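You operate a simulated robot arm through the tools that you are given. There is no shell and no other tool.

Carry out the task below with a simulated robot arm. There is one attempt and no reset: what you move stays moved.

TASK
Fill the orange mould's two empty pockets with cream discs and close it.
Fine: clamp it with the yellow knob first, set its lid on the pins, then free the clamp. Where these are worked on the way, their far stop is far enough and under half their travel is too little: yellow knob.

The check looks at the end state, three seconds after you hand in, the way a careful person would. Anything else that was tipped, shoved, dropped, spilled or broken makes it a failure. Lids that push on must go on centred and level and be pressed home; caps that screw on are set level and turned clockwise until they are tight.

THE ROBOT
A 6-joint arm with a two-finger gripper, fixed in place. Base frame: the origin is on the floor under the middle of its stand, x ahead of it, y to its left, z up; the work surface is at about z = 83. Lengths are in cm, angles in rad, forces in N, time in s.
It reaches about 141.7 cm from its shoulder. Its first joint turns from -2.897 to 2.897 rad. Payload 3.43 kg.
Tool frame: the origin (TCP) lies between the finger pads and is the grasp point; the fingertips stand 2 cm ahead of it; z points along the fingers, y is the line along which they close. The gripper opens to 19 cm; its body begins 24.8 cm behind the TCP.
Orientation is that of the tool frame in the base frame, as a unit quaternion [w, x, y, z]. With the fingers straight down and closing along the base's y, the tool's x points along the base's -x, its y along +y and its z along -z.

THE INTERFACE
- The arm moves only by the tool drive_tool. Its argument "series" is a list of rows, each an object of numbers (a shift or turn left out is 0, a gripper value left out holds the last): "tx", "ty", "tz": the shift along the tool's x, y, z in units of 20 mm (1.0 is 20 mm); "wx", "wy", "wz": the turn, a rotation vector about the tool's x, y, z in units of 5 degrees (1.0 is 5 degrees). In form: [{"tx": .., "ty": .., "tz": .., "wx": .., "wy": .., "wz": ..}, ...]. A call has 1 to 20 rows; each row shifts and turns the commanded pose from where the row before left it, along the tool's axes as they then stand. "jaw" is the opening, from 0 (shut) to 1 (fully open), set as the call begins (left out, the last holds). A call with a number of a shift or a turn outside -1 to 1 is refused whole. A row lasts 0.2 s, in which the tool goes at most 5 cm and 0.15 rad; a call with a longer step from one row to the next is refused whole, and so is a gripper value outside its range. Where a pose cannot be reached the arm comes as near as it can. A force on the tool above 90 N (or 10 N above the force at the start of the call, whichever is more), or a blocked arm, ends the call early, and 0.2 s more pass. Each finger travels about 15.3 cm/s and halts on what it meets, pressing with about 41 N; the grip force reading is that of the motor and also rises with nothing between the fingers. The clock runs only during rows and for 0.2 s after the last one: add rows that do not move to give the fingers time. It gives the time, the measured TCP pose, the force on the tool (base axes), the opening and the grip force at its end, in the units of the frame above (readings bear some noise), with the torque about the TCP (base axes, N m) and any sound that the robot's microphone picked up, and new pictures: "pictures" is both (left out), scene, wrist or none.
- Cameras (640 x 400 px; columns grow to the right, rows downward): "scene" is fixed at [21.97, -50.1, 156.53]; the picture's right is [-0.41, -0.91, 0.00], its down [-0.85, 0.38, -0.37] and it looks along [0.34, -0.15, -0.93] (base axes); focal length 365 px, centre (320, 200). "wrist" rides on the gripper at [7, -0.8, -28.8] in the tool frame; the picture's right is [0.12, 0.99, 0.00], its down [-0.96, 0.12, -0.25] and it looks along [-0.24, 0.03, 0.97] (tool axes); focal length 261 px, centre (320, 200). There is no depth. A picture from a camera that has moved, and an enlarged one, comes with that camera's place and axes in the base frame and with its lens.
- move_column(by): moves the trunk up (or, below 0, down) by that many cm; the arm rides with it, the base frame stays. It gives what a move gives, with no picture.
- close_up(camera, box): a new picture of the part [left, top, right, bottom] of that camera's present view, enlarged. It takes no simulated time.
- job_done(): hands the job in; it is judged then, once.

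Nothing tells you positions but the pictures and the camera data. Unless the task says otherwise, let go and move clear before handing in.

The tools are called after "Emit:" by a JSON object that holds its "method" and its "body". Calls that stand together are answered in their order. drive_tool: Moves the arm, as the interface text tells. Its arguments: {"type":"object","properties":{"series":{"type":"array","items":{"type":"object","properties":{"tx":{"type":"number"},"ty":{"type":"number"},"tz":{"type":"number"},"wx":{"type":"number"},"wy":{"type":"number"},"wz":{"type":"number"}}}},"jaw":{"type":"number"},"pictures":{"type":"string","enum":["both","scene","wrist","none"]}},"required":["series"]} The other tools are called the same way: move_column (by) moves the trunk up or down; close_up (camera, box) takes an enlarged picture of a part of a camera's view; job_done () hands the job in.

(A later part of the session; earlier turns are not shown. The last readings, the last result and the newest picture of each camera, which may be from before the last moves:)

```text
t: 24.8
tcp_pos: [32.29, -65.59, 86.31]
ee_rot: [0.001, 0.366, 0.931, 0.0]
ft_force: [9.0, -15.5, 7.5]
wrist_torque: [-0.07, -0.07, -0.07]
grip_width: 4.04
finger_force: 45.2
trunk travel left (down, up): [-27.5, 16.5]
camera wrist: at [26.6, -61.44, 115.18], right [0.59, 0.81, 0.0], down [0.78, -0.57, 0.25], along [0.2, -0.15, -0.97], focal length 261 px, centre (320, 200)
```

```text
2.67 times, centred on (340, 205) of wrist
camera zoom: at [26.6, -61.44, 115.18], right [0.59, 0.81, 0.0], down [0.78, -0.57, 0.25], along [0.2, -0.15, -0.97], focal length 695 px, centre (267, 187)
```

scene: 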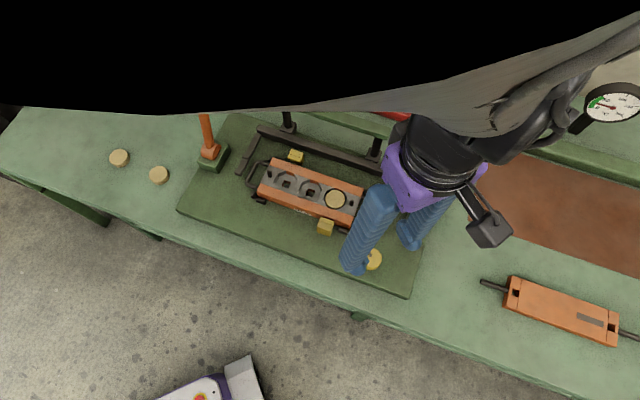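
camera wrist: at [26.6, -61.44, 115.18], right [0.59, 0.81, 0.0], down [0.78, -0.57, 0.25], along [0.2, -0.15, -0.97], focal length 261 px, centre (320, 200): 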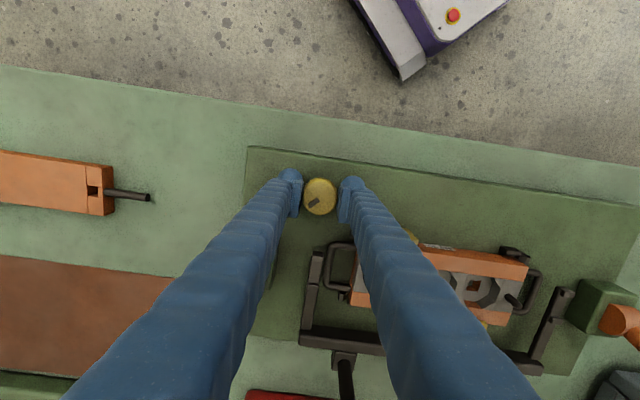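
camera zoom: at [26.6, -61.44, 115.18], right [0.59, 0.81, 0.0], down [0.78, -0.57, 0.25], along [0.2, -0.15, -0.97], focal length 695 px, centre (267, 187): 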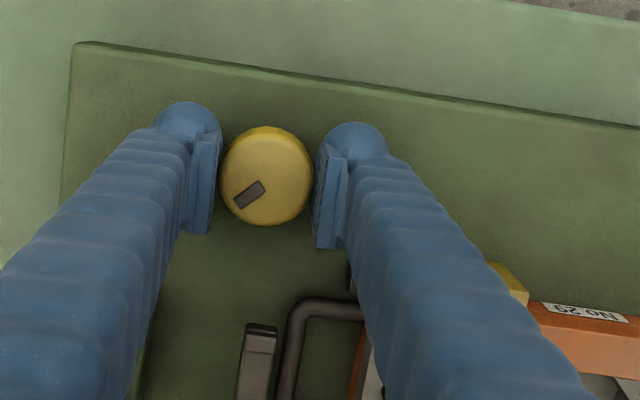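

Emit:
{"method": "drive_tool", "body": {"series": [{"tx": -0.08, "wz": 1}, {"wz": 1}, {"wz": 1}, {}], "pictures": "wrist"}}

Emit:
{"method": "close_up", "body": {"camera": "wrist", "box": [220, 130, 460, 280]}}

```text
t: 25.8
tcp_pos: [32.29, -65.4, 86.31]
ee_rot: [-0.001, 0.484, 0.875, 0.001]
ft_force: [-2.5, 3.5, 0.5]
wrist_torque: [0.14, 0.06, 0.48]
grip_width: 4.04
finger_force: 44.8
trunk travel left (down, up): [-27.5, 16.5]
camera wrist: at [27.87, -60.08, 115.12], right [0.78, 0.63, 0.0], down [0.61, -0.76, 0.24], along [0.15, -0.19, -0.97], focal length 261 px, centre (320, 200)
```

wrist: 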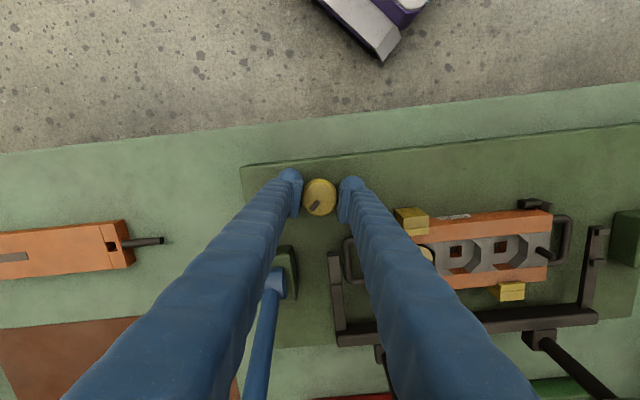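

```text
2.67 times, centred on (340, 205) of wrist
camera zoom: at [27.87, -60.08, 115.12], right [0.78, 0.63, 0.0], down [0.61, -0.76, 0.24], along [0.15, -0.19, -0.97], focal length 695 px, centre (267, 187)
```

zoom: 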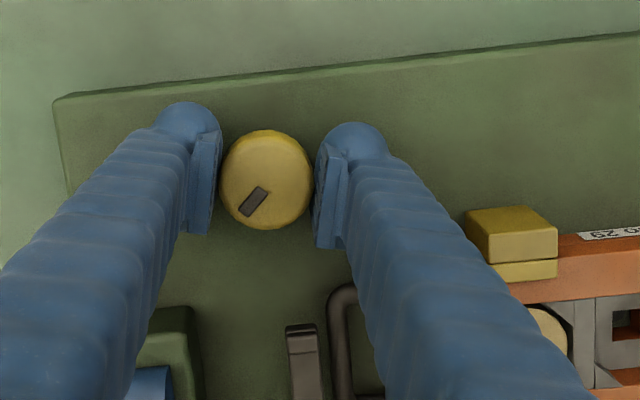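

The knob has reached its far stop: about 90° turned, torque rose to 0.48 N·m and the marker slipped relative to the pads. I'll release and rise to check the clamp.

Emit:
{"method": "drive_tool", "body": {"series": [{}, {}, {}], "jaw": 0.29, "pictures": "none"}}

Emit:
{"method": "drive_tool", "body": {"series": [{"tz": -1}, {"tz": -1}, {"tz": -1}, {"tz": -1}, {"tz": -1}, {"tz": -1}, {"tz": -1}, {"tz": -1}, {"tz": -1}, {"tz": -1}, {}], "pictures": "both"}}

Emit:
{"method": "close_up", "body": {"camera": "wrist", "box": [280, 160, 520, 310]}}

```text
t: 26.6
tcp_pos: [32.43, -65.65, 86.39]
ee_rot: [0.0, 0.485, 0.875, -0.001]
ft_force: [-0.7, 0.3, 0.7]
wrist_torque: [0.0, 0.01, 0.01]
grip_width: 5.51
finger_force: 0.2
trunk travel left (down, up): [-27.5, 16.5]
```

```text
t: 29.0
tcp_pos: [32.44, -65.62, 106.34]
ee_rot: [0.0, 0.485, 0.875, 0.001]
ft_force: [-1.0, 0.7, 0.8]
wrist_torque: [-0.04, -0.03, 0.01]
grip_width: 5.49
finger_force: 0.0
trunk travel left (down, up): [-27.5, 16.5]
camera wrist: at [27.95, -60.19, 135.17], right [0.78, 0.63, 0.0], down [0.61, -0.75, 0.25], along [0.15, -0.19, -0.97], focal length 261 px, centre (320, 200)
```

scene: 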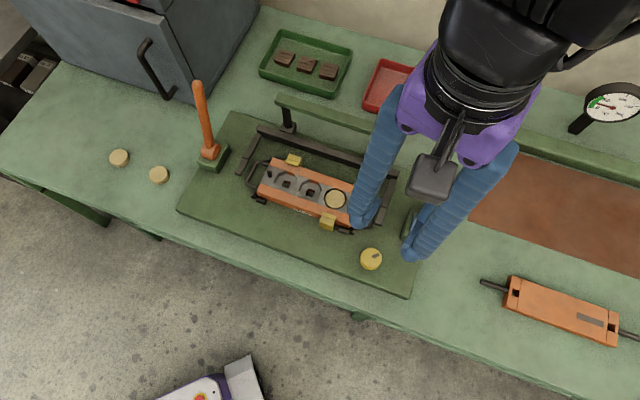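
wrist: 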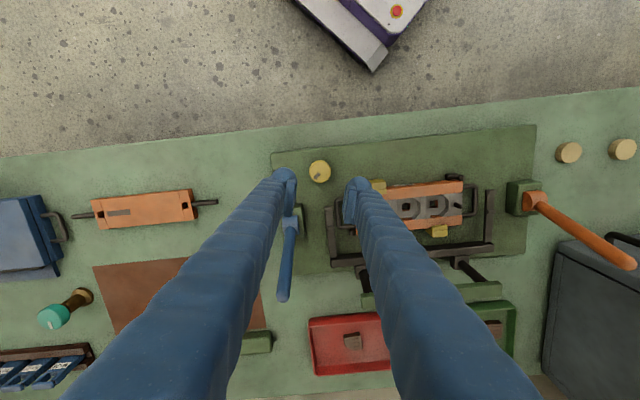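

```text
2.67 times, centred on (400, 235) of wrist
camera zoom: at [27.95, -60.19, 135.17], right [0.78, 0.63, 0.0], down [0.61, -0.75, 0.25], along [0.15, -0.19, -0.97], focal length 695 px, centre (107, 107)
```

zoom: 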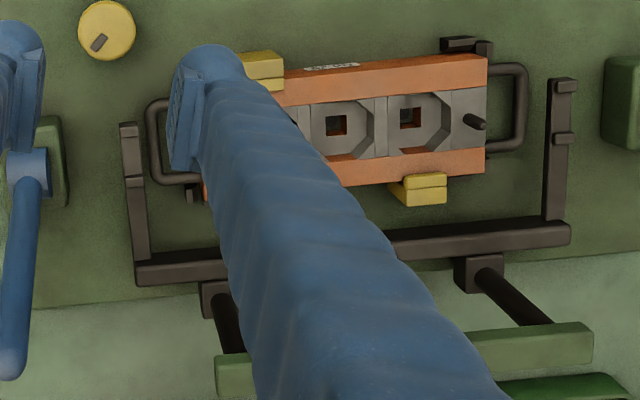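

Emit:
{"method": "close_up", "body": {"camera": "scene", "box": [240, 130, 400, 230]}}

Emit:
{"method": "close_up", "body": {"camera": "scene", "box": [340, 220, 420, 270]}}

Emit:
{"method": "close_up", "body": {"camera": "wrist", "box": [60, 170, 230, 250]}}

Emit:
{"method": "close_up", "body": {"camera": "wrist", "box": [500, 110, 640, 220]}}

```text
4.00 times, centred on (320, 180) of scene
camera zoom: at [21.97, -50.1, 156.53], right [-0.41, -0.91, 0.0], down [-0.85, 0.38, -0.37], along [0.34, -0.15, -0.93], focal length 1459 px, centre (320, 280)
```

zoom: 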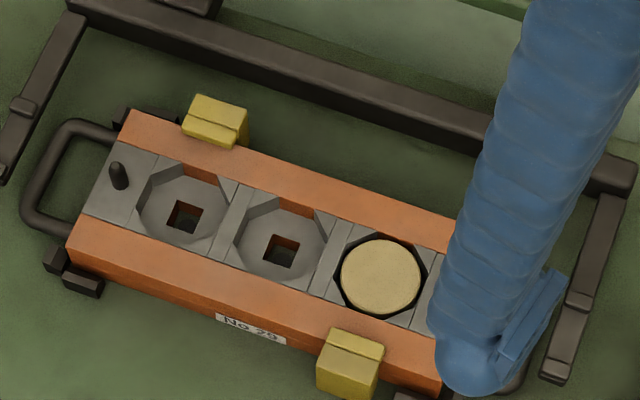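

```text
8.00 times, centred on (380, 245) of scene
camera zoom: at [21.97, -50.1, 156.53], right [-0.41, -0.91, 0.0], down [-0.85, 0.38, -0.37], along [0.34, -0.15, -0.93], focal length 2918 px, centre (-160, -160)
```

zoom: 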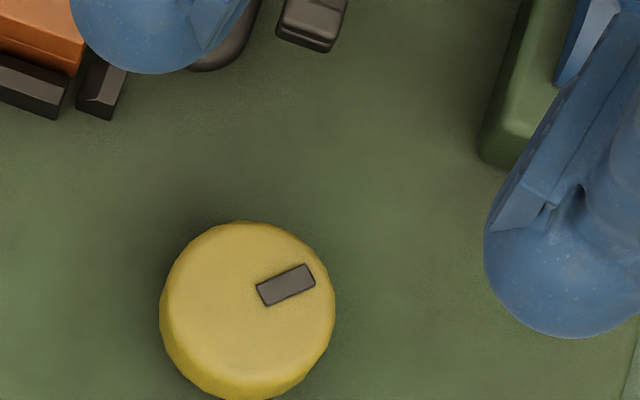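

```text
3.76 times, centred on (145, 210) of wrist
camera zoom: at [27.95, -60.19, 135.17], right [0.78, 0.63, 0.0], down [0.61, -0.75, 0.25], along [0.15, -0.19, -0.97], focal length 981 px, centre (979, 162)
```

zoom: 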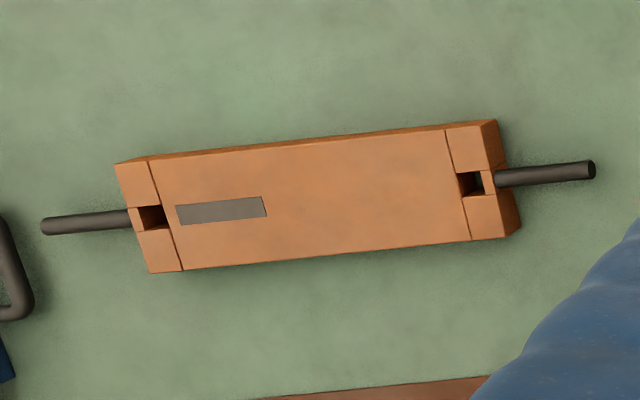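

```text
3.64 times, centred on (570, 165) of wrist
camera zoom: at [27.95, -60.19, 135.17], right [0.78, 0.63, 0.0], down [0.61, -0.75, 0.25], along [0.15, -0.19, -0.97], focal length 948 px, centre (-589, 327)
```

zoom: 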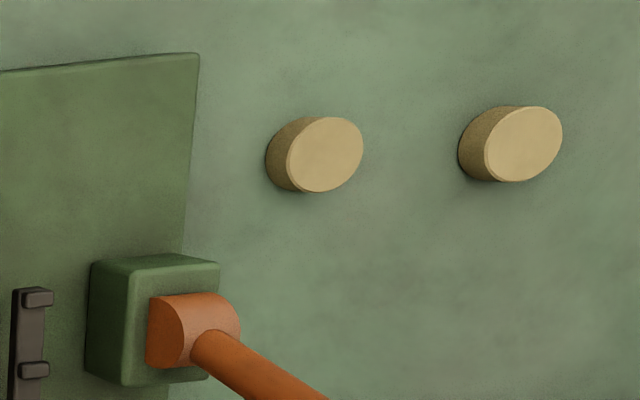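

The clamp pads now hold the mould. Before the discs, I'll study the fingertip shape, so I know how low the pads reach.

Emit:
{"method": "close_up", "body": {"camera": "scene", "box": [398, 232, 430, 264]}}

Emit:
{"method": "close_up", "body": {"camera": "scene", "box": [335, 190, 385, 240]}}

```text
12.50 times, centred on (414, 248) of scene
camera zoom: at [21.97, -50.1, 156.53], right [-0.41, -0.91, 0.0], down [-0.85, 0.38, -0.37], along [0.34, -0.15, -0.93], focal length 4559 px, centre (-855, -400)
```

zoom: 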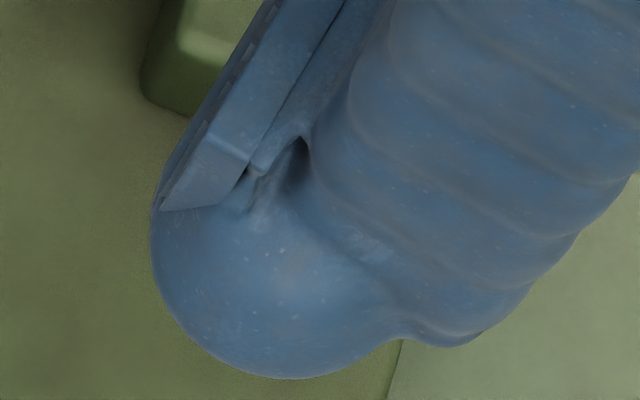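

```text
8.00 times, centred on (360, 215) of scene
camera zoom: at [21.97, -50.1, 156.53], right [-0.41, -0.91, 0.0], down [-0.85, 0.38, -0.37], along [0.34, -0.15, -0.93], focal length 2918 px, centre (0, 80)
```

zoom: 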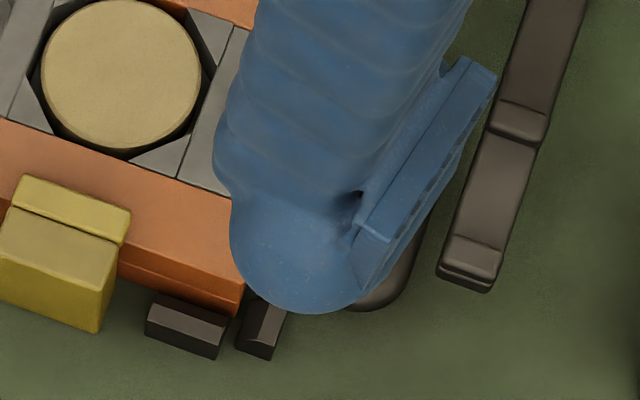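

The clamp is done. Next I'll turn the gripper so it closes across the mould's long axis and hover over the mould to measure the pockets, pins and clamp pads.

Emit:
{"method": "drive_tool", "body": {"series": [{"tz": -0.5, "wz": -1}, {"tz": -0.5, "wz": -1}, {"wz": -1}, {"wz": -1}, {"wz": -1}, {"wz": -1}, {"wz": -1}, {"wz": -1}, {"wz": -1}, {"wz": -1}, {"wz": -1}, {"wz": -1}, {"wz": -1}, {"wz": -1}, {"wz": -1}, {"wz": -1}, {"wz": -1}, {"wz": -1}, {"wz": -1}, {"wz": -1}], "pictures": "none"}}

Emit:
{"method": "drive_tool", "body": {"series": [{"tx": -0.9, "ty": -0.49, "wz": -0.4}, {"tx": -0.9, "ty": -0.49}, {"tx": -0.9, "ty": -0.49}, {"tx": -0.9, "ty": -0.49}, {"tx": -0.9, "ty": -0.49}, {"tx": -0.9, "ty": -0.49}, {"tx": -0.9, "ty": -0.49}, {"tx": -0.9, "ty": -0.49}, {"tx": -0.9, "ty": -0.49}, {}], "jaw": 0.9, "pictures": "both"}}

```text
t: 33.2
tcp_pos: [32.46, -65.62, 108.43]
ee_rot: [0.0, -0.359, 0.933, 0.0]
ft_force: [0.6, 0.2, 0.1]
wrist_torque: [0.04, -0.01, 0.0]
grip_width: 5.51
finger_force: 0.0
trunk travel left (down, up): [-27.5, 16.5]
```

```text
t: 35.4
tcp_pos: [50.24, -60.8, 108.56]
ee_rot: [0.001, -0.374, 0.927, 0.0]
ft_force: [-0.7, -0.1, -1.0]
wrist_torque: [-0.02, 0.03, -0.02]
grip_width: 17.11
finger_force: 0.1
trunk travel left (down, up): [-27.5, 16.5]
camera wrist: at [45.74, -66.36, 137.22], right [-0.78, 0.63, 0.0], down [0.61, 0.75, 0.25], along [0.16, 0.19, -0.97], focal length 261 px, centre (320, 200)
```

scene: 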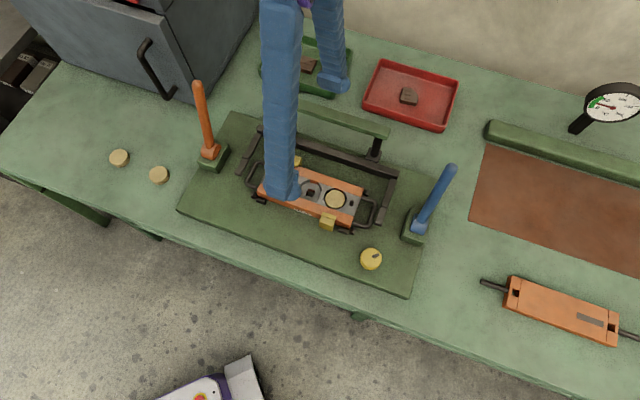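
wrist: 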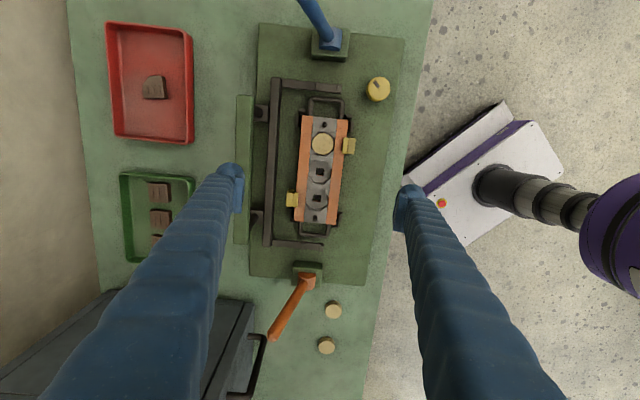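

Emit:
{"method": "close_up", "body": {"camera": "wrist", "box": [240, 70, 400, 250]}}

Emit:
{"method": "close_up", "body": {"camera": "wrist", "box": [280, 110, 360, 160]}}

Emit:
{"method": "close_up", "body": {"camera": "wrist", "box": [280, 175, 360, 225]}}

Emit:
{"method": "close_up", "body": {"camera": "wrist", "box": [290, 290, 370, 365]}}

```text
2.22 times, centred on (320, 160) of wrist
camera zoom: at [45.74, -66.36, 137.22], right [-0.78, 0.63, 0.0], down [0.61, 0.75, 0.25], along [0.16, 0.19, -0.97], focal length 579 px, centre (320, 289)
```

zoom: 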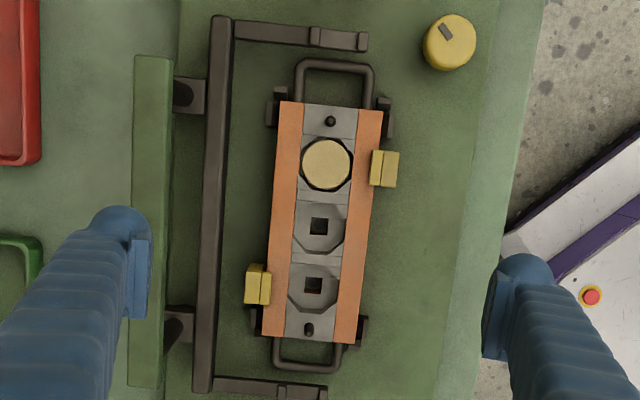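

```text
8.00 times, centred on (320, 135) of wrist
camera zoom: at [45.74, -66.36, 137.22], right [-0.78, 0.63, 0.0], down [0.61, 0.75, 0.25], along [0.16, 0.19, -0.97], focal length 2085 px, centre (320, 720)
```

zoom: 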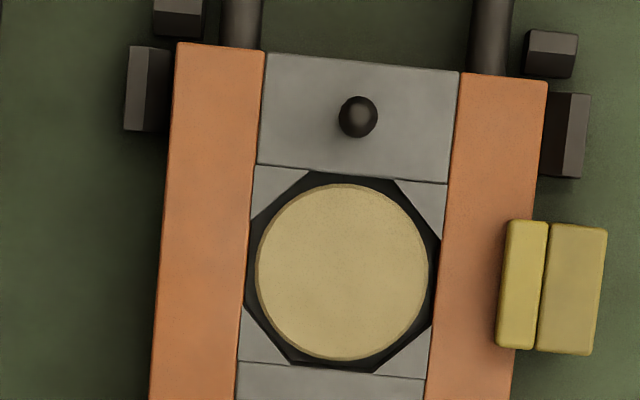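

```text
8.00 times, centred on (320, 200) of wrist
camera zoom: at [45.74, -66.36, 137.22], right [-0.78, 0.63, 0.0], down [0.61, 0.75, 0.25], along [0.16, 0.19, -0.97], focal length 2085 px, centre (320, 200)
```

zoom: 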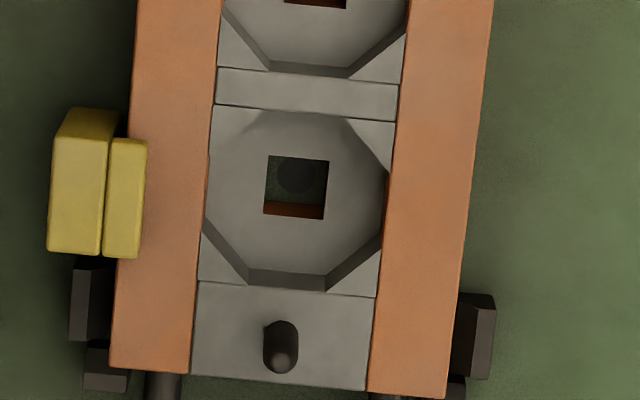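

```text
5.33 times, centred on (330, 328) of wrist
camera zoom: at [45.74, -66.36, 137.22], right [-0.78, 0.63, 0.0], down [0.61, 0.75, 0.25], along [0.16, 0.19, -0.97], focal length 1390 px, centre (267, -480)
```

zoom: 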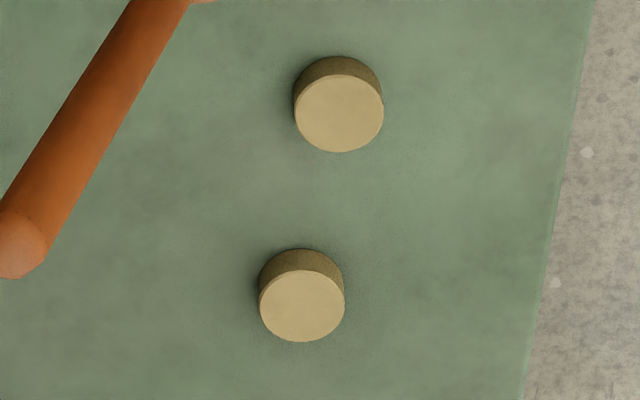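

The pockets, pins and clamp pads are clear in this view. Pocket 1 (by the orange lever) is near (54.3, -56.7), pocket 2 near (50.4, -60.7), and the pins are on the axis 3.6 cm beyond the end pockets. I'll fly over to the nearer loose disc.

Emit:
{"method": "drive_tool", "body": {"series": [{"tx": -0.95, "ty": 0.212}, {"tx": -0.95, "ty": 0.212}, {"tx": -0.95, "ty": 0.212}, {"tx": -0.95, "ty": 0.212}, {"tx": -0.95, "ty": 0.212}, {"tx": -0.95, "ty": 0.212}, {"tx": -0.95, "ty": 0.212}, {"tx": -0.95, "ty": 0.212}, {"tx": -0.95, "ty": 0.212}, {"tx": -0.95, "ty": 0.212}, {"tx": -0.95, "ty": 0.212}, {"tx": -0.95, "ty": 0.212}, {"tx": -0.95, "ty": 0.212}, {"tx": -0.95, "ty": 0.212}, {"tx": -0.95, "ty": 0.212}, {"tx": -0.95, "ty": 0.212}, {"tx": -0.95, "ty": 0.212}, {}], "jaw": 0.45, "pictures": "both"}}

Emit:
{"method": "close_up", "body": {"camera": "wrist", "box": [260, 140, 380, 280]}}

```text
t: 39.2
tcp_pos: [68.59, -33.19, 108.42]
ee_rot: [0.0, -0.374, 0.927, 0.0]
ft_force: [-0.7, 0.4, 0.1]
wrist_torque: [-0.05, 0.01, -0.03]
grip_width: 8.5
finger_force: 0.1
trunk travel left (down, up): [-27.5, 16.5]
camera wrist: at [64.03, -38.76, 137.15], right [-0.78, 0.63, 0.0], down [0.61, 0.75, 0.25], along [0.16, 0.19, -0.97], focal length 261 px, centre (320, 200)
```

scene: 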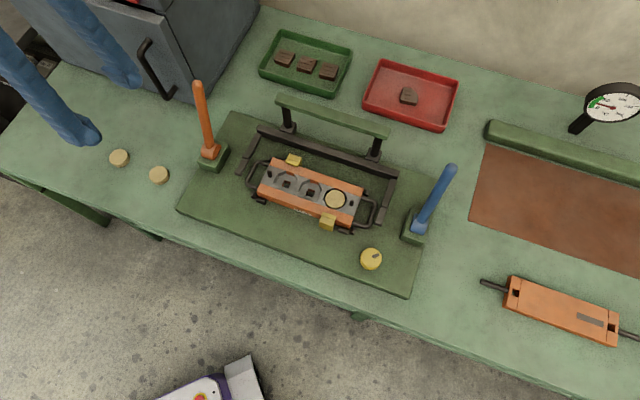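
wrist: 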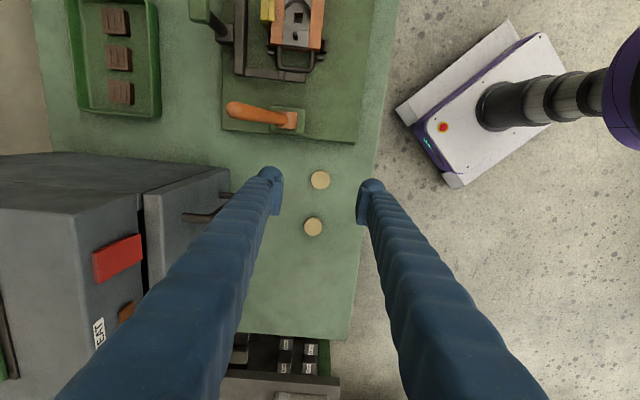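

```text
2.86 times, centred on (320, 210) of wrist
camera zoom: at [64.03, -38.76, 137.15], right [-0.78, 0.63, 0.0], down [0.61, 0.75, 0.25], along [0.16, 0.19, -0.97], focal length 745 px, centre (320, 171)
```

zoom: 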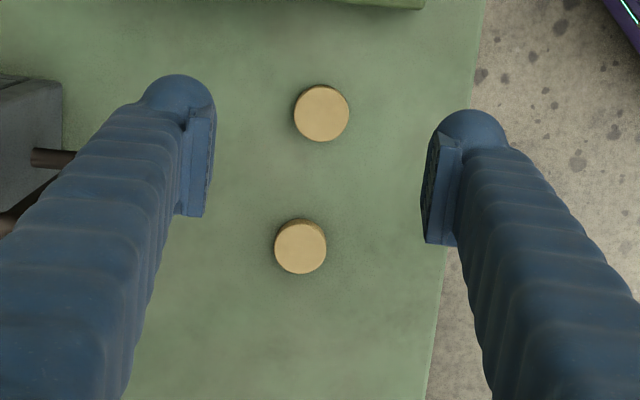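

Triangulating between views suggests the disc is near (70, -31.4) and may sit lower than I assumed. I'll shift over it and descend partway to refine.

Emit:
{"method": "drive_tool", "body": {"series": [{"tx": -0.55, "ty": 0.08}, {"tx": -0.55, "ty": 0.08}, {"tz": 1}, {"tz": 1}, {"tz": 1}, {"tz": 1}, {"tz": 1}, {"tz": 1}, {}], "jaw": 0.45, "pictures": "wrist"}}

Emit:
{"method": "close_up", "body": {"camera": "wrist", "box": [260, 140, 380, 280]}}

```text
t: 41.2
tcp_pos: [69.85, -31.46, 96.39]
ee_rot: [0.0, -0.374, 0.927, 0.0]
ft_force: [-0.2, -0.3, 0.1]
wrist_torque: [0.01, -0.01, 0.0]
grip_width: 8.55
finger_force: 0.1
trunk travel left (down, up): [-27.5, 16.5]
camera wrist: at [65.36, -37.0, 125.11], right [-0.78, 0.63, 0.0], down [0.61, 0.75, 0.25], along [0.16, 0.19, -0.97], focal length 261 px, centre (320, 200)
```

wrist: 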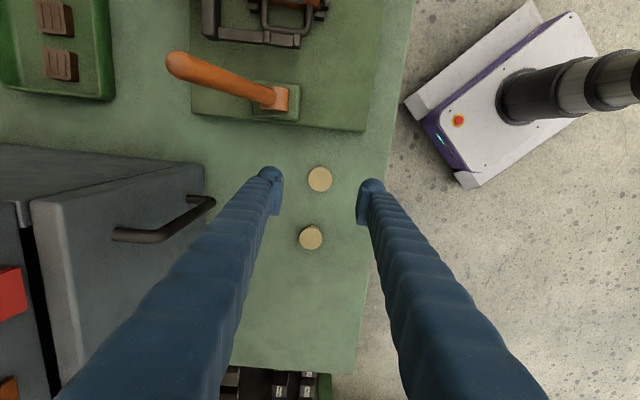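

```text
2.86 times, centred on (320, 210) of wrist
camera zoom: at [65.36, -37.0, 125.11], right [-0.78, 0.63, 0.0], down [0.61, 0.75, 0.25], along [0.16, 0.19, -0.97], focal length 745 px, centre (320, 171)
```

zoom: 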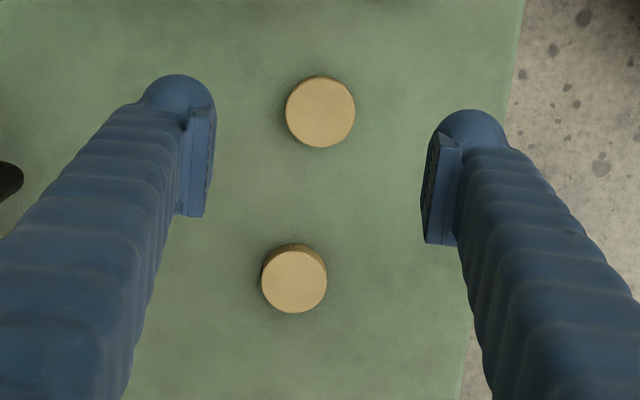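

Emit:
{"method": "drive_tool", "body": {"series": [{"tx": -0.18, "ty": 0.01}, {"tz": 1}, {"tz": 1}, {"tz": 1}, {"tz": 1}, {"tz": 1}, {}], "jaw": 0.36, "pictures": "wrist"}}

Emit:
{"method": "close_up", "body": {"camera": "wrist", "box": [260, 130, 380, 230]}}

```text
t: 42.8
tcp_pos: [70.05, -31.28, 86.44]
ee_rot: [0.0, -0.375, 0.927, 0.0]
ft_force: [0.2, 0.6, -1.0]
wrist_torque: [0.04, 0.02, -0.05]
grip_width: 6.84
finger_force: 0.0
trunk travel left (down, up): [-27.5, 16.5]
camera wrist: at [65.6, -36.79, 115.1], right [-0.78, 0.63, 0.0], down [0.61, 0.75, 0.25], along [0.16, 0.19, -0.97], focal length 261 px, centre (320, 200)
```

wrist: 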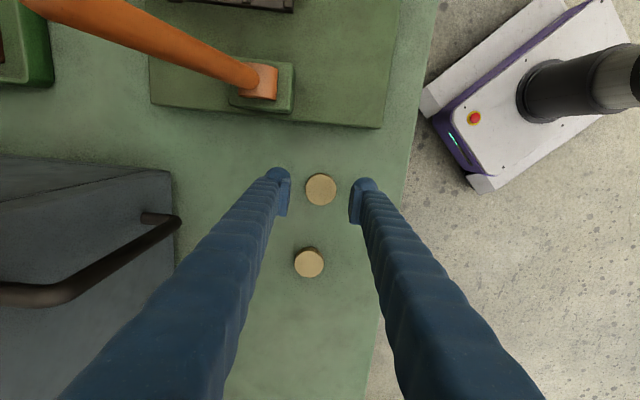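

```text
4.00 times, centred on (320, 180) of wrist
camera zoom: at [65.6, -36.79, 115.1], right [-0.78, 0.63, 0.0], down [0.61, 0.75, 0.25], along [0.16, 0.19, -0.97], focal length 1043 px, centre (320, 280)
```

zoom: 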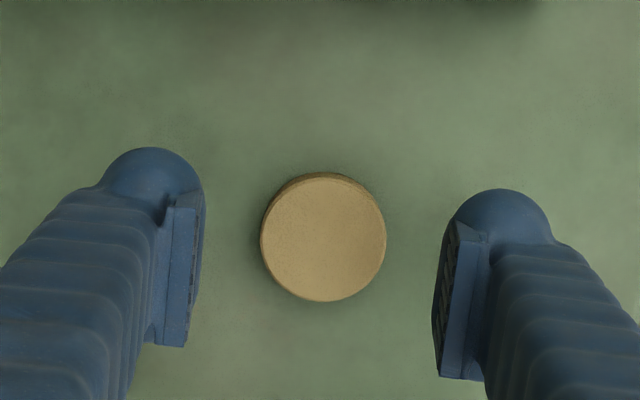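

Emit:
{"method": "drive_tool", "body": {"series": [{"tz": 0.9}, {"tz": 0.6}, {}], "pictures": "none"}}

Emit:
{"method": "close_up", "body": {"camera": "wrist", "box": [260, 130, 380, 230]}}

```text
t: 43.6
tcp_pos: [70.0, -31.15, 83.45]
ee_rot: [0.0, -0.375, 0.927, 0.0]
ft_force: [-0.5, -0.8, -0.1]
wrist_torque: [0.04, 0.0, -0.01]
grip_width: 6.86
finger_force: 0.0
trunk travel left (down, up): [-27.5, 16.5]
```

```text
4.00 times, centred on (320, 180) of wrist
camera zoom: at [65.61, -36.76, 112.1], right [-0.78, 0.63, 0.0], down [0.61, 0.75, 0.25], along [0.16, 0.19, -0.97], focal length 1043 px, centre (320, 280)
```

zoom: 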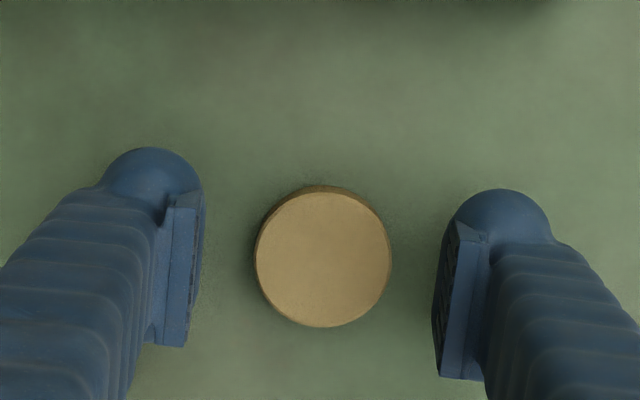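

Emit:
{"method": "drive_tool", "body": {"series": [{"tz": 0.2}, {"tz": 0.1}, {}], "pictures": "none"}}

Emit:
{"method": "drive_tool", "body": {"series": [{"tz": 0.15}, {}], "pictures": "none"}}

Emit:
{"method": "close_up", "body": {"camera": "wrist", "box": [260, 130, 380, 230]}}

Emit:
{"method": "close_up", "body": {"camera": "scene", "box": [100, 120, 220, 220]}}

```text
t: 44.4
tcp_pos: [70.11, -31.35, 82.75]
ee_rot: [0.0, -0.374, 0.928, 0.0]
ft_force: [0.5, 0.6, -1.0]
wrist_torque: [0.0, -0.01, 0.05]
grip_width: 6.82
finger_force: 0.1
trunk travel left (down, up): [-27.5, 16.5]
```

```text
t: 45.0
tcp_pos: [70.12, -31.12, 82.49]
ee_rot: [0.0, -0.375, 0.927, -0.001]
ft_force: [-0.1, -0.9, -0.8]
wrist_torque: [0.0, -0.03, -0.02]
grip_width: 6.83
finger_force: 0.0
trunk travel left (down, up): [-27.5, 16.5]
```

```text
4.00 times, centred on (320, 180) of wrist
camera zoom: at [65.64, -36.75, 111.21], right [-0.78, 0.63, 0.0], down [0.61, 0.75, 0.25], along [0.16, 0.19, -0.97], focal length 1043 px, centre (320, 280)
```

zoom: 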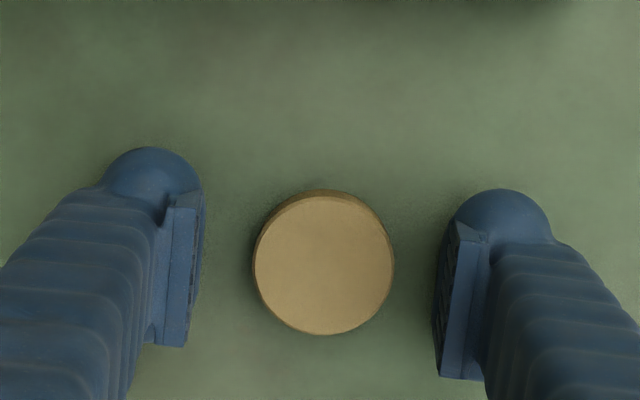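

```text
4.00 times, centred on (160, 170) of scene
camera zoom: at [21.97, -50.1, 156.53], right [-0.41, -0.91, 0.0], down [-0.85, 0.38, -0.37], along [0.34, -0.15, -0.93], focal length 1459 px, centre (960, 320)
```

zoom: 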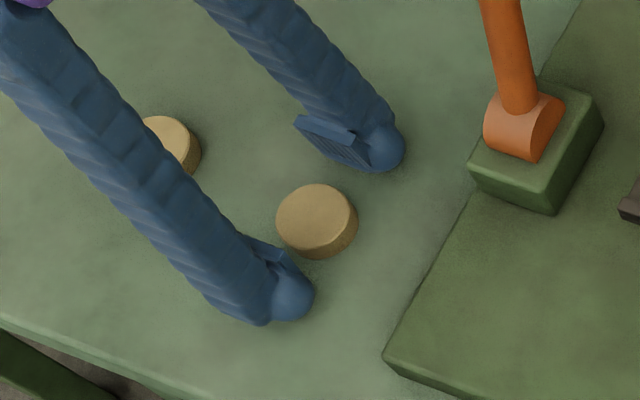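

Emit:
{"method": "drive_tool", "body": {"series": [{"tz": 0.1}, {}], "pictures": "none"}}

Emit:
{"method": "drive_tool", "body": {"series": [{}, {}, {}, {}], "jaw": 0.2, "pictures": "wrist"}}

Emit:
{"method": "close_up", "body": {"camera": "wrist", "box": [260, 130, 380, 230]}}

Emit:
{"method": "close_up", "body": {"camera": "scene", "box": [100, 120, 220, 220]}}

```text
t: 45.6
tcp_pos: [70.08, -31.09, 82.2]
ee_rot: [0.0, -0.374, 0.927, 0.0]
ft_force: [-0.3, 0.1, -0.3]
wrist_torque: [0.01, 0.01, 0.01]
grip_width: 6.86
finger_force: 0.0
trunk travel left (down, up): [-27.5, 16.5]
```

```text
t: 46.6
tcp_pos: [70.1, -31.16, 82.23]
ee_rot: [-0.001, -0.374, 0.927, 0.0]
ft_force: [0.1, 0.4, -0.7]
wrist_torque: [-0.02, 0.0, 0.01]
grip_width: 3.95
finger_force: 40.8
trunk travel left (down, up): [-27.5, 16.5]
camera wrist: at [65.65, -36.77, 110.99], right [-0.78, 0.63, 0.0], down [0.61, 0.75, 0.25], along [0.16, 0.19, -0.97], focal length 261 px, centre (320, 200)
```

wrist: 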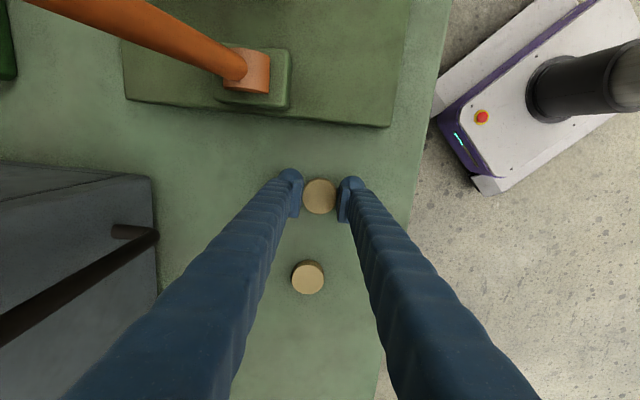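

```text
4.00 times, centred on (320, 180) of wrist
camera zoom: at [65.65, -36.77, 110.99], right [-0.78, 0.63, 0.0], down [0.61, 0.75, 0.25], along [0.16, 0.19, -0.97], focal length 1043 px, centre (320, 280)
```

zoom: 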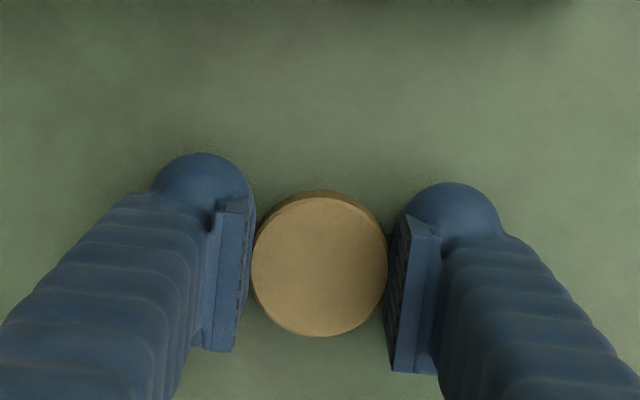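

```text
4.00 times, centred on (160, 170) of scene
camera zoom: at [21.97, -50.1, 156.53], right [-0.41, -0.91, 0.0], down [-0.85, 0.38, -0.37], along [0.34, -0.15, -0.93], focal length 1459 px, centre (960, 320)
```

zoom: 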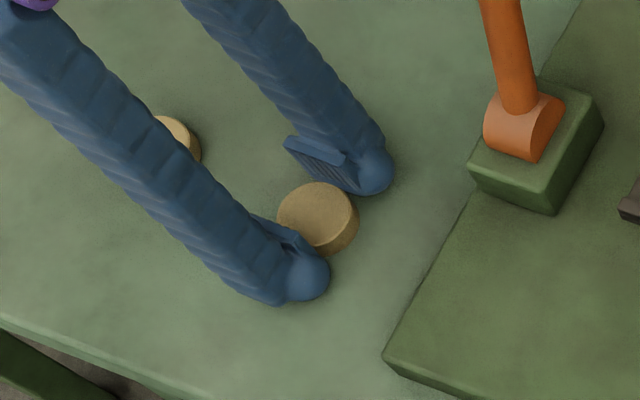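

The disc is gripped at 3.95 cm. To place it well I want to know the table height under the tips and grip as high on the disc as is safe, so I'll open and probe downwards gently.

Emit:
{"method": "drive_tool", "body": {"series": [{}, {}, {"tz": 0.06}, {}], "jaw": 0.3, "pictures": "none"}}

Emit:
{"method": "drive_tool", "body": {"series": [{"tz": 0.08}, {}], "pictures": "none"}}

Emit:
{"method": "drive_tool", "body": {"series": [{"tz": 0.08}, {}], "pictures": "none"}}

Emit:
{"method": "drive_tool", "body": {"series": [{"tz": 0.08}, {}], "pictures": "none"}}

```text
t: 47.6
tcp_pos: [70.05, -31.33, 82.15]
ee_rot: [0.0, -0.375, 0.927, 0.0]
ft_force: [-0.1, 0.6, 0.1]
wrist_torque: [0.02, -0.02, 0.02]
grip_width: 5.69
finger_force: 0.1
trunk travel left (down, up): [-27.5, 16.5]
```

```text
t: 48.2
tcp_pos: [70.21, -31.13, 81.99]
ee_rot: [0.001, -0.375, 0.927, 0.0]
ft_force: [-0.8, 0.1, 0.9]
wrist_torque: [-0.04, 0.0, 0.01]
grip_width: 5.74
finger_force: 0.0
trunk travel left (down, up): [-27.5, 16.5]
```

```text
t: 48.8
tcp_pos: [70.12, -31.06, 81.92]
ee_rot: [0.0, -0.374, 0.927, 0.0]
ft_force: [0.7, 3.0, 16.9]
wrist_torque: [0.2, 0.17, 0.02]
grip_width: 5.71
finger_force: 0.0
trunk travel left (down, up): [-27.5, 16.5]
```

```text
t: 49.4
tcp_pos: [70.17, -31.2, 81.92]
ee_rot: [0.001, -0.375, 0.927, -0.001]
ft_force: [1.5, 3.4, 38.2]
wrist_torque: [0.66, 0.61, -0.03]
grip_width: 5.7
finger_force: 0.0
trunk travel left (down, up): [-27.5, 16.5]
```

The table is at z ≈ 79.9, so the disc top is at about 81.3. I'll rise so the tips are about 3 mm above the table, then grip.

Emit:
{"method": "drive_tool", "body": {"series": [{"tz": -0.16}, {"tz": -0.16}, {}], "pictures": "none"}}

Emit:
{"method": "drive_tool", "body": {"series": [{}, {}, {}], "jaw": 0.15, "pictures": "none"}}

Emit:
{"method": "drive_tool", "body": {"series": [{"tz": -0.5}, {"tz": -1}, {"tz": -1}, {"tz": -1}, {}], "pictures": "both"}}

Emit:
{"method": "close_up", "body": {"camera": "wrist", "box": [260, 130, 380, 230]}}

Emit:
{"method": "close_up", "body": {"camera": "scene", "box": [90, 110, 210, 210]}}

```text
t: 50.2
tcp_pos: [69.97, -31.21, 82.2]
ee_rot: [-0.001, -0.374, 0.927, 0.001]
ft_force: [0.8, 0.6, -0.7]
wrist_torque: [-0.05, 0.0, -0.01]
grip_width: 5.69
finger_force: 0.1
trunk travel left (down, up): [-27.5, 16.5]
```

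```text
t: 51.0
tcp_pos: [69.98, -31.21, 82.39]
ee_rot: [-0.001, -0.375, 0.927, 0.001]
ft_force: [0.4, 1.0, 0.2]
wrist_torque: [-0.03, 0.02, 0.02]
grip_width: 3.93
finger_force: 41.0
trunk travel left (down, up): [-27.5, 16.5]
```

```text
t: 52.2
tcp_pos: [70.05, -31.27, 89.36]
ee_rot: [-0.001, -0.374, 0.927, 0.0]
ft_force: [-0.2, -0.8, -0.4]
wrist_torque: [-0.02, 0.01, -0.02]
grip_width: 3.98
finger_force: 41.4
trunk travel left (down, up): [-27.5, 16.5]
camera wrist: at [65.63, -36.77, 118.04], right [-0.78, 0.63, 0.0], down [0.61, 0.75, 0.25], along [0.15, 0.19, -0.97], focal length 261 px, centre (320, 200)
```

scene: 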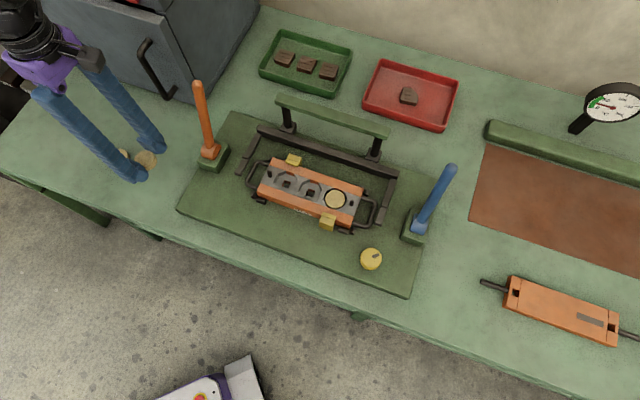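
wrist: 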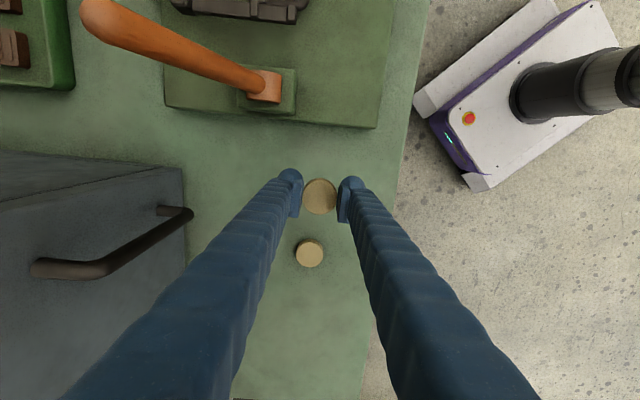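

```text
4.00 times, centred on (320, 180) of wrist
camera zoom: at [65.63, -36.77, 118.04], right [-0.78, 0.63, 0.0], down [0.61, 0.75, 0.25], along [0.15, 0.19, -0.97], focal length 1043 px, centre (320, 280)
```

zoom: 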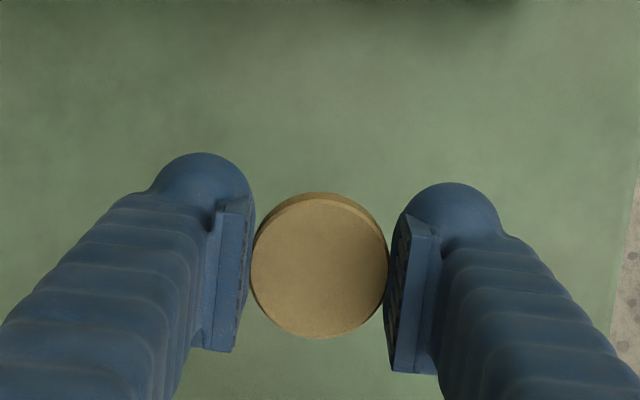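

```text
4.00 times, centred on (150, 160) of scene
camera zoom: at [21.97, -50.1, 156.53], right [-0.41, -0.91, 0.0], down [-0.85, 0.38, -0.37], along [0.34, -0.15, -0.93], focal length 1459 px, centre (1000, 360)
```

zoom: 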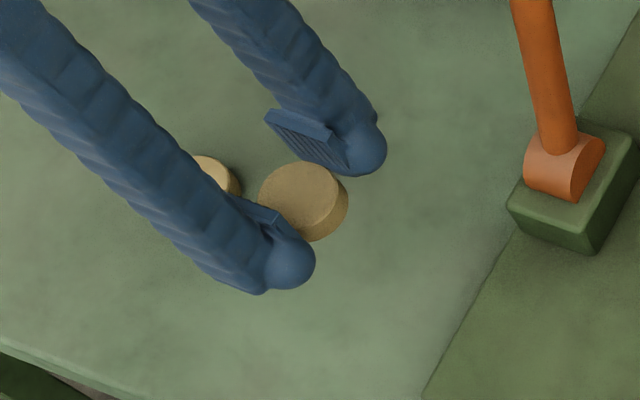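

The disc is level and centred in the grip. I'll raise it above the levers and carry it over pocket 2, the middle one.

Emit:
{"method": "drive_tool", "body": {"series": [{"tz": -1}, {"tz": -1}, {"tz": -1}, {"tz": -1}, {"tz": -1}, {"tz": -1}, {"tz": -1}, {"tz": -1}, {"tz": -1}, {"tz": -1}, {}], "pictures": "none"}}

Emit:
{"method": "drive_tool", "body": {"series": [{"tx": 0.957, "ty": -0.209}, {"tx": 0.957, "ty": -0.209}, {"tx": 0.957, "ty": -0.209}, {"tx": 0.957, "ty": -0.209}, {"tx": 0.957, "ty": -0.209}, {"tx": 0.957, "ty": -0.209}, {"tx": 0.957, "ty": -0.209}, {"tx": 0.957, "ty": -0.209}, {"tx": 0.957, "ty": -0.209}, {"tx": 0.957, "ty": -0.209}, {"tx": 0.957, "ty": -0.209}, {"tx": 0.957, "ty": -0.209}, {"tx": 0.957, "ty": -0.209}, {"tx": 0.957, "ty": -0.209}, {"tx": 0.957, "ty": -0.209}, {"tx": 0.957, "ty": -0.209}, {"tx": 0.957, "ty": -0.209}, {"tx": 0.957, "ty": -0.209}, {}], "pictures": "wrist"}}

Emit:
{"method": "close_up", "body": {"camera": "wrist", "box": [250, 110, 390, 230]}}

```text
t: 54.6
tcp_pos: [70.06, -31.32, 109.3]
ee_rot: [-0.001, -0.374, 0.927, 0.001]
ft_force: [0.8, -1.1, -0.4]
wrist_torque: [-0.01, -0.02, 0.01]
grip_width: 3.98
finger_force: 40.5
trunk travel left (down, up): [-27.5, 16.5]
```

```text
t: 58.6
tcp_pos: [50.67, -60.55, 109.26]
ee_rot: [0.0, -0.375, 0.927, -0.001]
ft_force: [0.2, -0.5, -0.4]
wrist_torque: [0.06, 0.0, -0.03]
grip_width: 3.99
finger_force: 41.0
trunk travel left (down, up): [-27.5, 16.5]
camera wrist: at [46.22, -66.13, 138.11], right [-0.78, 0.63, 0.0], down [0.61, 0.75, 0.25], along [0.16, 0.19, -0.97], focal length 261 px, centre (320, 200)
```

wrist: 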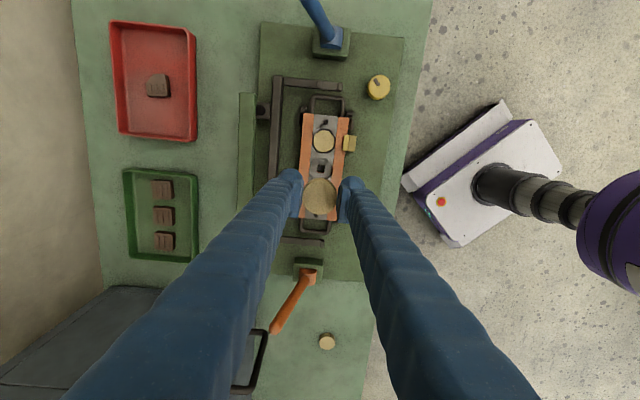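

```text
3.33 times, centred on (320, 170) of wrist
camera zoom: at [46.22, -66.13, 138.11], right [-0.78, 0.63, 0.0], down [0.61, 0.75, 0.25], along [0.16, 0.19, -0.97], focal length 869 px, centre (320, 300)
```

zoom: 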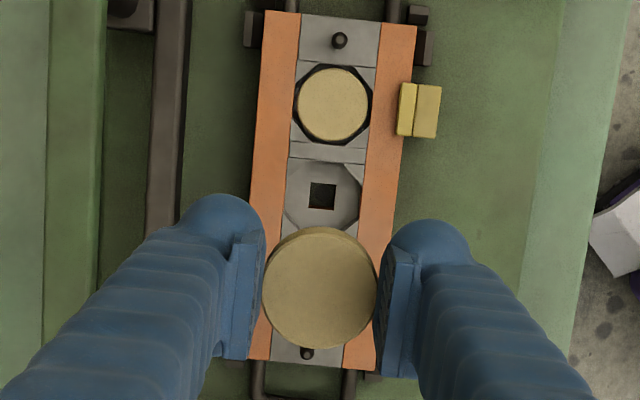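

Emit:
{"method": "drive_tool", "body": {"series": [{"tz": 1}, {"tz": 1}, {"tz": 1}, {"tz": 1}, {"tz": 1}, {"tz": 1}, {"tz": 1}, {"tz": 0.75}, {}], "pictures": "both"}}

Emit:
{"method": "close_up", "body": {"camera": "wrist", "box": [250, 80, 390, 240]}}

Emit:
{"method": "close_up", "body": {"camera": "scene", "box": [240, 130, 400, 240]}}

```text
t: 60.6
tcp_pos: [50.5, -60.66, 93.83]
ee_rot: [0.0, -0.375, 0.927, -0.001]
ft_force: [-1.2, -0.6, 0.0]
wrist_torque: [0.02, -0.04, -0.03]
grip_width: 3.98
finger_force: 41.0
trunk travel left (down, up): [-27.5, 16.5]
camera wrist: at [46.07, -66.12, 122.51], right [-0.78, 0.63, 0.0], down [0.61, 0.75, 0.25], along [0.16, 0.19, -0.97], focal length 261 px, centre (320, 200)
```

scene: 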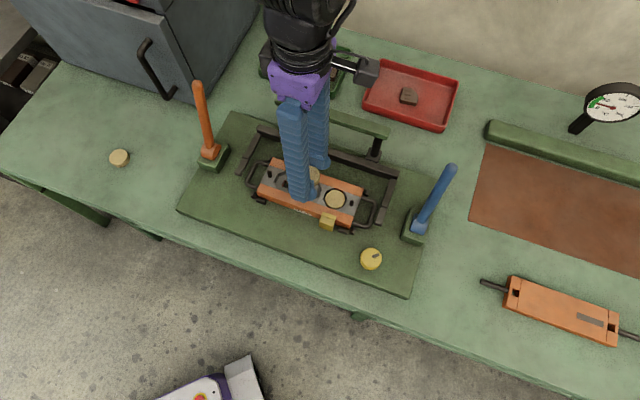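
wrist: 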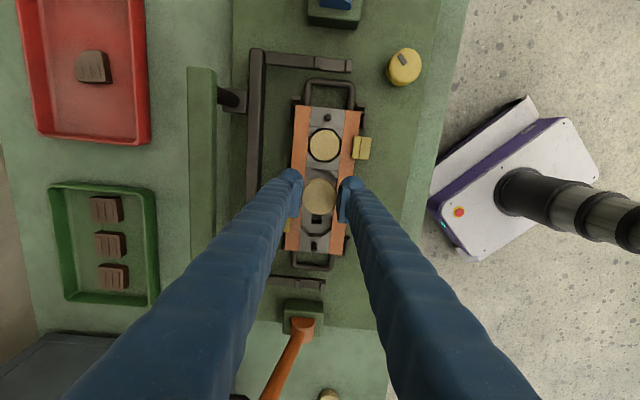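

```text
2.50 times, centred on (320, 160) of wrist
camera zoom: at [46.07, -66.12, 122.51], right [-0.78, 0.63, 0.0], down [0.61, 0.75, 0.25], along [0.16, 0.19, -0.97], focal length 652 px, centre (320, 300)
```

zoom: 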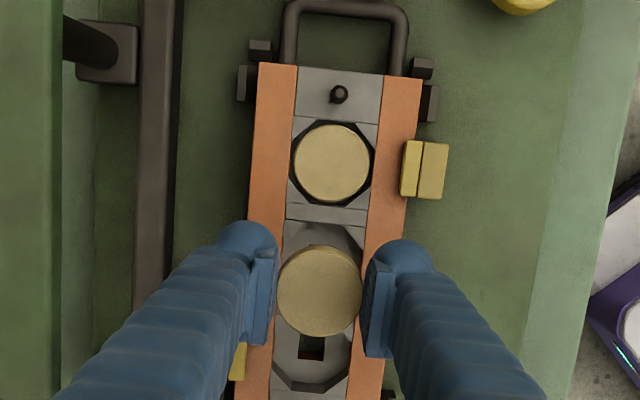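

```text
3.64 times, centred on (320, 185) of scene
camera zoom: at [21.97, -50.1, 156.53], right [-0.41, -0.91, 0.0], down [-0.85, 0.38, -0.37], along [0.34, -0.15, -0.93], focal length 1326 px, centre (320, 254)
```

zoom: 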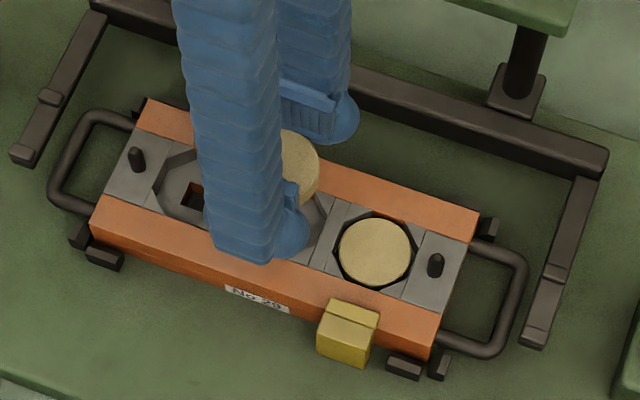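

Emit:
{"method": "drive_tool", "body": {"series": [{"tx": 0.06, "ty": 0.075}, {"tz": 0.7}, {"tz": 0.7}, {"tz": 0.6}, {}], "pictures": "wrist"}}

Emit:
{"method": "close_up", "body": {"camera": "wrist", "box": [250, 80, 390, 240]}}

Emit:
{"method": "close_up", "body": {"camera": "scene", "box": [260, 150, 360, 220]}}

```text
t: 61.8
tcp_pos: [50.38, -60.57, 89.74]
ee_rot: [0.0, -0.374, 0.927, 0.0]
ft_force: [0.0, 0.0, 0.3]
wrist_torque: [0.02, 0.01, -0.01]
grip_width: 3.99
finger_force: 41.5
trunk travel left (down, up): [-27.5, 16.5]
camera wrist: at [45.91, -66.12, 118.54], right [-0.78, 0.63, 0.0], down [0.61, 0.75, 0.25], along [0.16, 0.19, -0.97], focal length 261 px, centre (320, 200)
```

wrist: 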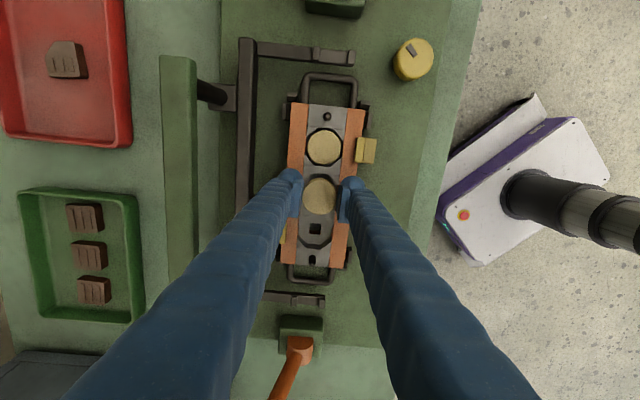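

```text
2.50 times, centred on (320, 160) of wrist
camera zoom: at [45.91, -66.12, 118.54], right [-0.78, 0.63, 0.0], down [0.61, 0.75, 0.25], along [0.16, 0.19, -0.97], focal length 652 px, centre (320, 300)
```

zoom: 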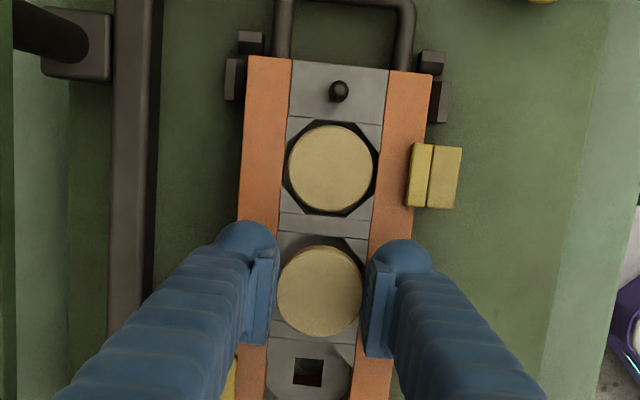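

```text
5.71 times, centred on (310, 185) of scene
camera zoom: at [21.97, -50.1, 156.53], right [-0.41, -0.91, 0.0], down [-0.85, 0.38, -0.37], along [0.34, -0.15, -0.93], focal length 2084 px, centre (377, 286)
```

zoom: 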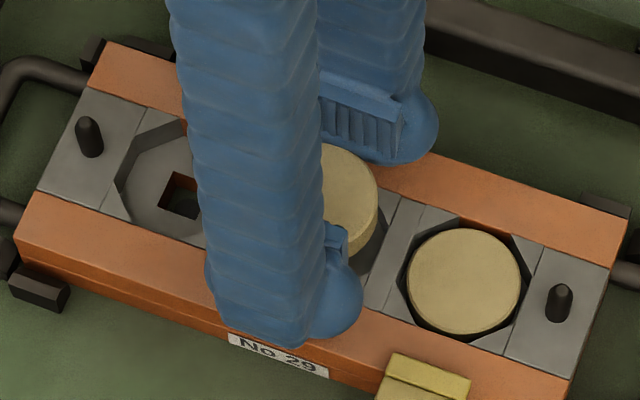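

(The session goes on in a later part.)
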